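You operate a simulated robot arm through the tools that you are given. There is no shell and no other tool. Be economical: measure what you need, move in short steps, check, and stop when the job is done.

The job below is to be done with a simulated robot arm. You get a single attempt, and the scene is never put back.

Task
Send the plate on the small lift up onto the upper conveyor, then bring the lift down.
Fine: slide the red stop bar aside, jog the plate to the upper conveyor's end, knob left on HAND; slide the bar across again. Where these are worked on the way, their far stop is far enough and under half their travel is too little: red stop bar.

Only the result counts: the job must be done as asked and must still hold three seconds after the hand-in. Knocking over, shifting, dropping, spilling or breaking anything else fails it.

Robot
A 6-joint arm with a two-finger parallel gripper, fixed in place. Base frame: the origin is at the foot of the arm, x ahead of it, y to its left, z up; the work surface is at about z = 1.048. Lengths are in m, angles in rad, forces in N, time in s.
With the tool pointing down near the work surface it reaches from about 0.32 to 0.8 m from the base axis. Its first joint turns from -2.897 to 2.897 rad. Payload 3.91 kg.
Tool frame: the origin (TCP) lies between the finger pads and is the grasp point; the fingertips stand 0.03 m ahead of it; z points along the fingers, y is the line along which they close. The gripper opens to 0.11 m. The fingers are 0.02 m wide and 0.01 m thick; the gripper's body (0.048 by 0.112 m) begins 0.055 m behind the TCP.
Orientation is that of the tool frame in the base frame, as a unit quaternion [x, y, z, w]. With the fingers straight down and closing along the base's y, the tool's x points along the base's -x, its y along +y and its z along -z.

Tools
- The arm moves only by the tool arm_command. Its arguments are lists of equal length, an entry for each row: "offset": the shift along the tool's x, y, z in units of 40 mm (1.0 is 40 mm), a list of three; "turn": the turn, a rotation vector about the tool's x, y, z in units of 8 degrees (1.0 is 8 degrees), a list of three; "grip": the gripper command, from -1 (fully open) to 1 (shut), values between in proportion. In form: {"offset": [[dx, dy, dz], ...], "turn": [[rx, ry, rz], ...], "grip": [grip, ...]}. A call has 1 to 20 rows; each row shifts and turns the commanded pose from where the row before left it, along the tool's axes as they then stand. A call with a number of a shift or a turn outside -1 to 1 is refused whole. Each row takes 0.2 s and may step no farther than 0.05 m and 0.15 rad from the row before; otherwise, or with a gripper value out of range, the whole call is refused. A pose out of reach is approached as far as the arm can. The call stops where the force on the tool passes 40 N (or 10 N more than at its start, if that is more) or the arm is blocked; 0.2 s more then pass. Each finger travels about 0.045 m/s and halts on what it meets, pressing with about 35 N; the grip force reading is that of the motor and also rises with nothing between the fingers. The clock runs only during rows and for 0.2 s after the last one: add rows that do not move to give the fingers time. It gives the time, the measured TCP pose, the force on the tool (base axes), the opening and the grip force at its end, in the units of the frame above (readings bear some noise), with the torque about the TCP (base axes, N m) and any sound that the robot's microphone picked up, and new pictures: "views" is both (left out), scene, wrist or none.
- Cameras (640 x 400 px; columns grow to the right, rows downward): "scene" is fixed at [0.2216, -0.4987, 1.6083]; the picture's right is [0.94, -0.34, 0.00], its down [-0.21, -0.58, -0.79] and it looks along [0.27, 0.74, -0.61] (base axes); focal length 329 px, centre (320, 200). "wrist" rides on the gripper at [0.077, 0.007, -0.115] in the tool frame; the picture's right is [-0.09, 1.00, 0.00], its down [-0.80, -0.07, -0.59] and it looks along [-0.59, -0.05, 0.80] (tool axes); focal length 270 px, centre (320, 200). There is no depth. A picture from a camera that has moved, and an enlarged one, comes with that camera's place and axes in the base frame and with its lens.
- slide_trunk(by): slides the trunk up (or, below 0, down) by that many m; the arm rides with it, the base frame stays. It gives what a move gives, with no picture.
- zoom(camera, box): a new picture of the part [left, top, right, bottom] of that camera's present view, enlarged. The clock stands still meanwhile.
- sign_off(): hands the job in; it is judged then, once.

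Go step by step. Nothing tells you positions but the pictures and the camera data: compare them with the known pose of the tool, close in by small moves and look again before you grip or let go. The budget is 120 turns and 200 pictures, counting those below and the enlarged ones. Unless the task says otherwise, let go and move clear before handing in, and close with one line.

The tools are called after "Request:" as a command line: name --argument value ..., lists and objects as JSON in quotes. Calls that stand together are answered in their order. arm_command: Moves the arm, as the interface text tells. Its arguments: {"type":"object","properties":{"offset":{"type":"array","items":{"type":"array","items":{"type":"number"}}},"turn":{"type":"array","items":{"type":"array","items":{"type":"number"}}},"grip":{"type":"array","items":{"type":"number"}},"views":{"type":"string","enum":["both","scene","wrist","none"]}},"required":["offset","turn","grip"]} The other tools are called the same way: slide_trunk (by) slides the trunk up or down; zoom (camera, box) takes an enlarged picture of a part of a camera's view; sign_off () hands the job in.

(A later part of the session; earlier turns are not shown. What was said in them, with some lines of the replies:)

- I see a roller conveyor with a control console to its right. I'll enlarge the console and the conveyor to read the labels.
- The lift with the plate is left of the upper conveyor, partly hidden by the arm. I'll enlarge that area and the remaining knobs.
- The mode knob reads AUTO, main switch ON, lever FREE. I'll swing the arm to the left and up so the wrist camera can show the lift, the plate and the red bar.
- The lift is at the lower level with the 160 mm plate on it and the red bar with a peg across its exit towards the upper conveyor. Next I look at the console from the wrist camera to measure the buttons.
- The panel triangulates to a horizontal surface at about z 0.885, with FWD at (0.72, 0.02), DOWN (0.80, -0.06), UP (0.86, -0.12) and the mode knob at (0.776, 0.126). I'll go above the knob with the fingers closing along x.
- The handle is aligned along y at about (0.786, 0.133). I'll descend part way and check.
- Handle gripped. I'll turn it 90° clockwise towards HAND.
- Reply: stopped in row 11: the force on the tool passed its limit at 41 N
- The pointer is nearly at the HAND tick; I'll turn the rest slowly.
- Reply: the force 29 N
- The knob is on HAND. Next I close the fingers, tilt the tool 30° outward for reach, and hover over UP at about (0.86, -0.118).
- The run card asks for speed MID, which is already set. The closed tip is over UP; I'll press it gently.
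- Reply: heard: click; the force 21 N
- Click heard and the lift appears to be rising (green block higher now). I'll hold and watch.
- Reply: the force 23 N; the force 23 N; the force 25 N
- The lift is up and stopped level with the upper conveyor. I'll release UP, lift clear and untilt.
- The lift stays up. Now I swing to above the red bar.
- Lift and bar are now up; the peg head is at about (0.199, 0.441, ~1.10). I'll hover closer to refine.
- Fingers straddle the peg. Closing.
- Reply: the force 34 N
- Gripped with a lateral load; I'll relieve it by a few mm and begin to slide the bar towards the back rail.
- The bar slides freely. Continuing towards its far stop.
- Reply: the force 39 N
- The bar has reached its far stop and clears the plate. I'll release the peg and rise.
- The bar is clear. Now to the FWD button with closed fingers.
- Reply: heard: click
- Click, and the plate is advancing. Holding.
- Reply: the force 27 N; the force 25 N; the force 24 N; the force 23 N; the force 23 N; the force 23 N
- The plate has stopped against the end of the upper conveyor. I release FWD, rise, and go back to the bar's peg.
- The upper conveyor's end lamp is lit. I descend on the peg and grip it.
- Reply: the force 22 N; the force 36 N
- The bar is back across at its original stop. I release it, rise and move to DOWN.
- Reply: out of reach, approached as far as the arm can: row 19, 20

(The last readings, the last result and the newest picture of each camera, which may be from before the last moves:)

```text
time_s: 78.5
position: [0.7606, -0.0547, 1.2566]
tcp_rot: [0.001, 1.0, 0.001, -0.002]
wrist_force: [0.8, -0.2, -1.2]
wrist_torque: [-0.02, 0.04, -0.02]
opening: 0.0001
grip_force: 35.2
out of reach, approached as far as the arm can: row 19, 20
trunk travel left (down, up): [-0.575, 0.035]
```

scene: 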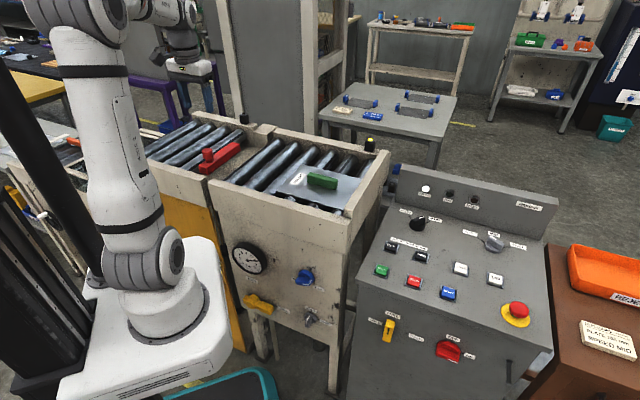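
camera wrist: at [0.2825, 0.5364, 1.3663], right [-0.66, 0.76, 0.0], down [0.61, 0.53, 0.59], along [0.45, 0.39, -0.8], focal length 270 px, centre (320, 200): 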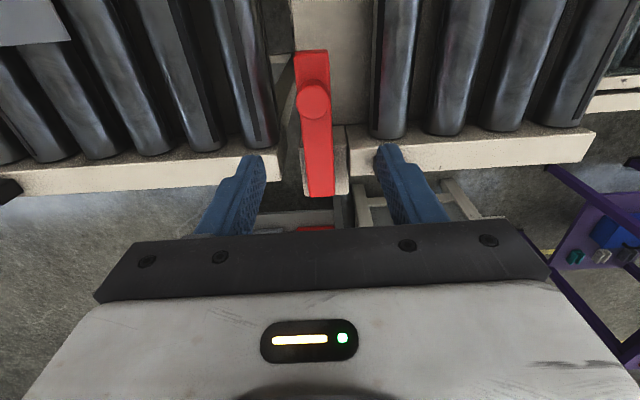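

The plate sits at the end and the bar is across. Descending over DOWN and checking.

Request:
arm_command --offset '[[0, 0, 1], [0, 0, 1], [0, 0, 1], [0, 0, 1], [0, 0, 1], [0, 0, 1], [0, 0, 0.5], [0, 0, 0]]' --turn '[[0, 0, 0], [0, 0, 0], [0, 0, 0], [0, 0, 0], [0, 0, 0], [0, 0, 0], [0, 0, 0], [0, 0, 0]]' --grip '[1, 1, 1, 1, 1, 1, 1, 1]'

```text
time_s: 80.3
position: [0.7605, -0.0556, 0.9933]
tcp_rot: [0.001, 1.0, 0.0, -0.001]
wrist_force: [0.0, 0.1, 0.8]
wrist_torque: [0.0, -0.05, -0.02]
opening: 0.0
grip_force: 35.0
trunk travel left (down, up): [-0.575, 0.035]
camera wrist: at [0.6832, -0.048, 1.1062], right [0.09, 1.0, 0.0], down [0.8, -0.07, 0.59], along [0.59, -0.05, -0.81], focal length 270 px, centre (320, 200)
```

scene: 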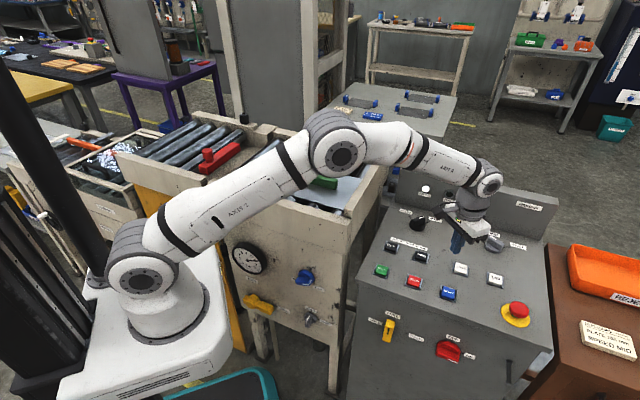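
wrist: 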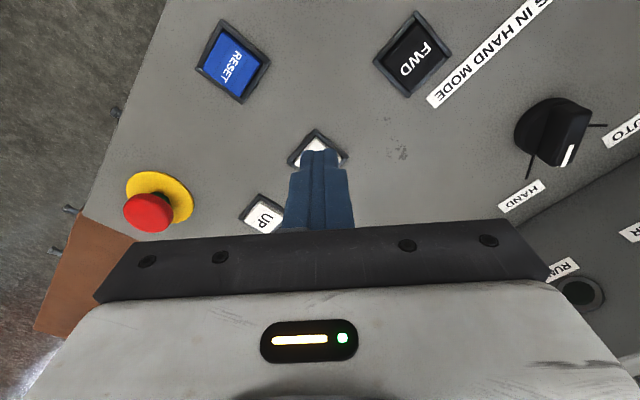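

Request:
arm_command --offset '[[-0.74, -0.05, 0.3], [0, 0, 0.8], [0, 0, 0.6], [0, 0, 0.1], [0, 0, 0]]' --turn '[[0, 0, 0], [0, 0, 0], [0, 0, 0], [0, 0, 0], [0, 0, 0]]' --grip '[1, 1, 1, 1, 1]'

```text
time_s: 81.5
position: [0.7904, -0.057, 0.9225]
tcp_rot: [0.0, 1.0, 0.0, 0.0]
wrist_force: [0.8, -0.2, 0.0]
wrist_torque: [0.01, 0.03, -0.01]
opening: 0.0002
grip_force: 35.2
trunk travel left (down, up): [-0.575, 0.035]
camera wrist: at [0.7121, -0.0513, 1.0351], right [0.09, 1.0, 0.0], down [0.8, -0.07, 0.59], along [0.59, -0.05, -0.81], focal length 270 px, centre (320, 200)
```

scene: 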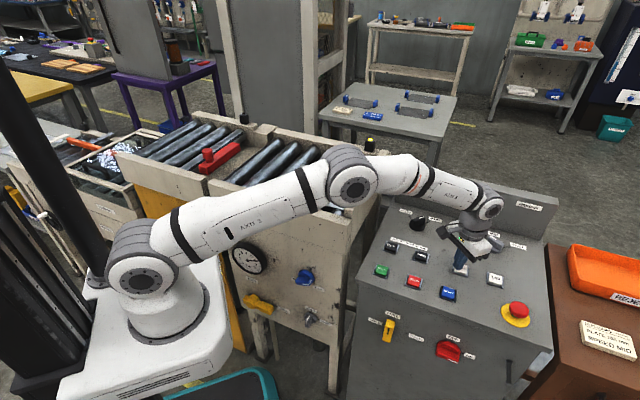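
wrist: 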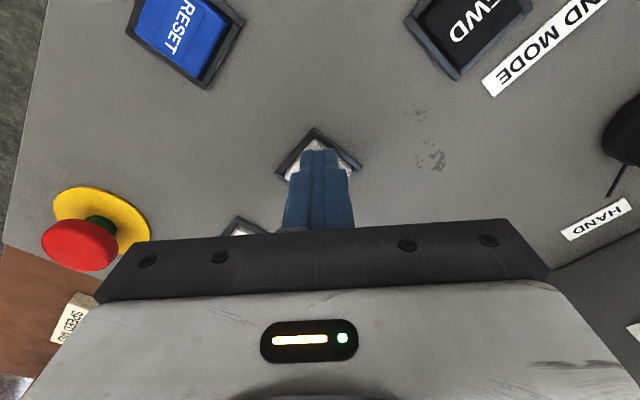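

Request:
arm_command --offset '[[0, 0, 0.1], [0, 0, 0.1], [0, 0, 0.05], [0, 0, 0]]' --turn '[[0, 0, 0], [0, 0, 0], [0, 0, 0], [0, 0, 0]]' --grip '[1, 1, 1, 1]' --views "scene"

```text
time_s: 82.5
position: [0.7911, -0.0567, 0.9149]
tcp_rot: [0.0, 1.0, 0.001, 0.001]
wrist_force: [0.8, -5.0, 12.0]
wrist_torque: [-0.14, -0.01, -0.02]
opening: 0.0002
grip_force: 35.1
trunk travel left (down, up): [-0.575, 0.035]
heard: click
```

scene: 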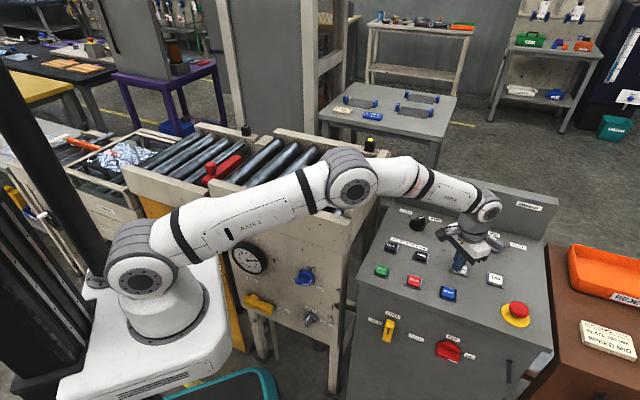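

The lift is going down. Holding DOWN until it stops.

Request:
arm_command --offset '[[0, 0, 0.03], [0, 0, 0], [0, 0, 0], [0, 0, 0], [0, 0, 0], [0, 0, 0], [0, 0, 0], [0, 0, 0], [0, 0, 0], [0, 0, 0], [0, 0, 0], [0, 0, 0], [0, 0, 0], [0, 0, 0], [0, 0, 0], [0, 0, 0], [0, 0, 0], [0, 0, 0], [0, 0, 0], [0, 0, 0]]' --turn '[[0, 0, 0], [0, 0, 0], [0, 0, 0], [0, 0, 0], [0, 0, 0], [0, 0, 0], [0, 0, 0], [0, 0, 0], [0, 0, 0], [0, 0, 0], [0, 0, 0], [0, 0, 0], [0, 0, 0], [0, 0, 0], [0, 0, 0], [0, 0, 0], [0, 0, 0], [0, 0, 0], [0, 0, 0], [0, 0, 0]]' --grip '[1, 1, 1, 1, 1, 1, 1, 1, 1, 1, 1, 1, 1, 1, 1, 1, 1, 1, 1, 1]' --views "none"

Request:
zoom --camera "scene" --box '[130, 110, 290, 210]'

Request:
arm_command --offset '[[0, 0, 0], [0, 0, 0], [0, 0, 0]]' --turn '[[0, 0, 0], [0, 0, 0], [0, 0, 0]]' --grip '[1, 1, 1]' --views "none"

Request:
zoom --camera "scene" --box '[130, 110, 290, 210]'

```text
time_s: 86.7
position: [0.7893, -0.0567, 0.9135]
tcp_rot: [0.0, 1.0, 0.0, 0.0]
wrist_force: [4.5, -2.5, 21.8]
wrist_torque: [-0.06, -0.2, 0.01]
opening: 0.0
grip_force: 35.0
trunk travel left (down, up): [-0.575, 0.035]
```

```text
4.00 times, centred on (210, 160) of scene
camera zoom: at [0.2216, -0.4987, 1.6083], right [0.94, -0.34, 0.0], down [-0.21, -0.58, -0.79], along [0.27, 0.74, -0.61], focal length 1316 px, centre (760, 360)
```

zoom: 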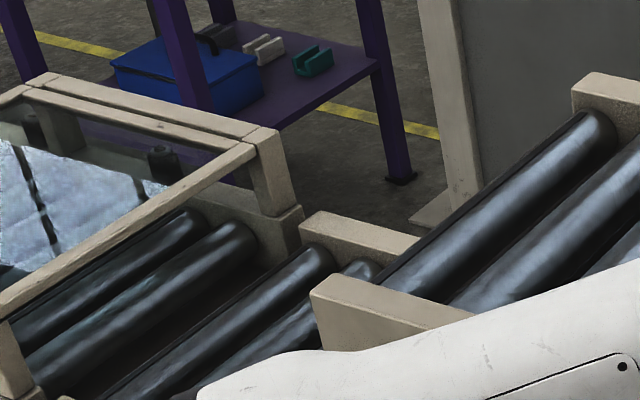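

```text
time_s: 87.5
position: [0.7878, -0.0571, 0.9129]
tcp_rot: [0.0, 1.0, 0.0, -0.001]
wrist_force: [2.5, -3.1, 22.5]
wrist_torque: [-0.05, -0.16, -0.03]
opening: 0.0
grip_force: 34.5
trunk travel left (down, up): [-0.575, 0.035]
```

```text
4.00 times, centred on (210, 160) of scene
camera zoom: at [0.2216, -0.4987, 1.6083], right [0.94, -0.34, 0.0], down [-0.21, -0.58, -0.79], along [0.27, 0.74, -0.61], focal length 1316 px, centre (760, 360)
```

zoom: 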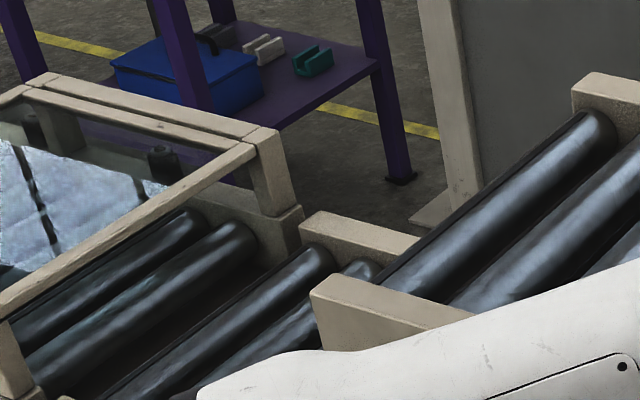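

The lift is fully down, as at the start. I release DOWN, rise clear and check everything.

Request:
arm_command --offset '[[0, 0, -1], [0, 0, -1], [0, 0, -1], [0, 0, -1], [0.5, 0, -0.8], [0.7, 0, -0.6], [0.8, 0, -0.6], [0.8, 0, -0.6], [0.8, 0, -0.6], [0, 0, 0]]' --turn '[[0, 0, 0], [0, 0, 0], [0, 0, 0], [0, 0, 0], [0, 0, 0], [0, 0, 0], [0, 0, 0], [0, 0, 0], [0, 0, 0], [0, 0, 0]]' --grip '[1, 1, 1, 1, 1, 1, 1, 1, 1, 1]'

Request:
zoom --camera "scene" --box '[140, 110, 400, 272]'

Request:
zoom --camera "scene" --box '[360, 160, 552, 320]'

```text
time_s: 89.7
position: [0.6468, -0.0582, 1.2001]
tcp_rot: [0.0, 1.0, 0.001, -0.002]
wrist_force: [0.7, 0.9, -0.2]
wrist_torque: [0.01, 0.02, -0.02]
opening: 0.0
grip_force: 35.3
trunk travel left (down, up): [-0.575, 0.035]
camera wrist: at [0.5681, -0.0523, 1.3139], right [0.09, 1.0, 0.0], down [0.8, -0.07, 0.59], along [0.59, -0.05, -0.81], focal length 270 px, centre (320, 200)
```

scene: 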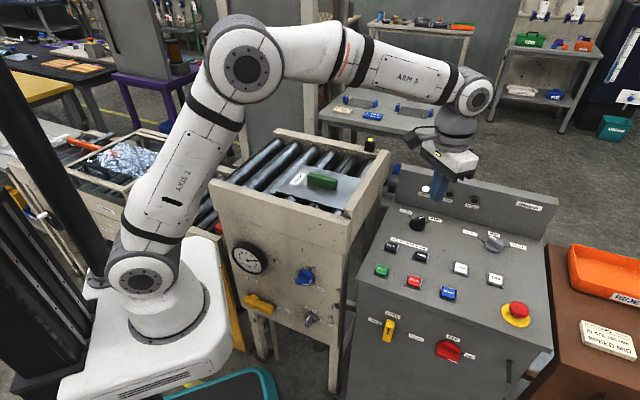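
wrist: 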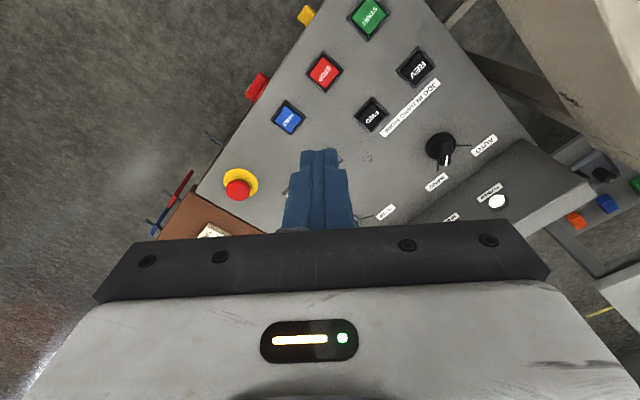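

```text
2.46 times, centred on (270, 191) of scene
camera zoom: at [0.2216, -0.4987, 1.6083], right [0.94, -0.34, 0.0], down [-0.21, -0.58, -0.79], along [0.27, 0.74, -0.61], focal length 810 px, centre (443, 222)
```

zoom: 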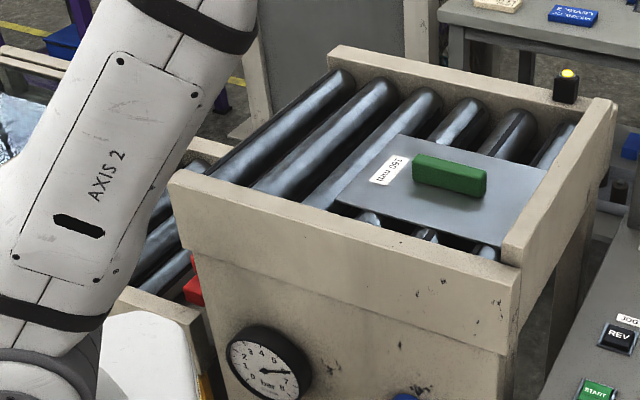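

```text
2.50 times, centred on (456, 240) of scene
camera zoom: at [0.2216, -0.4987, 1.6083], right [0.94, -0.34, 0.0], down [-0.21, -0.58, -0.79], along [0.27, 0.74, -0.61], focal length 822 px, centre (-20, 100)
```

zoom: 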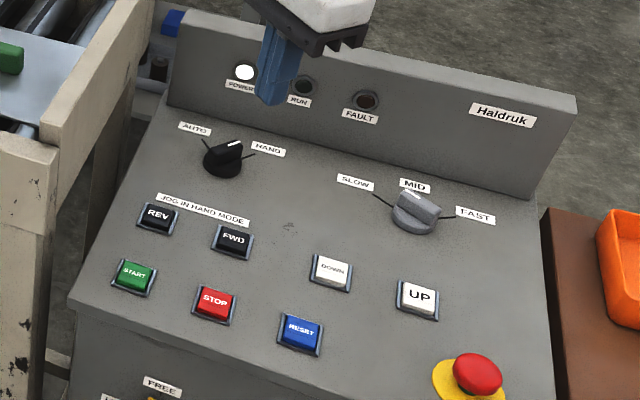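

The plate is at the upper conveyor's end with its lamp lit, the lift is down with the bar across, and the knob is on HAND. The arm is clear, so I'm handing in.

Request:
sign_off

```text
The job is handed in.
```

The job is done and handed in: the plate is at the end of the upper conveyor, the red stop bar is back across, the lift is down and the knob is on HAND.
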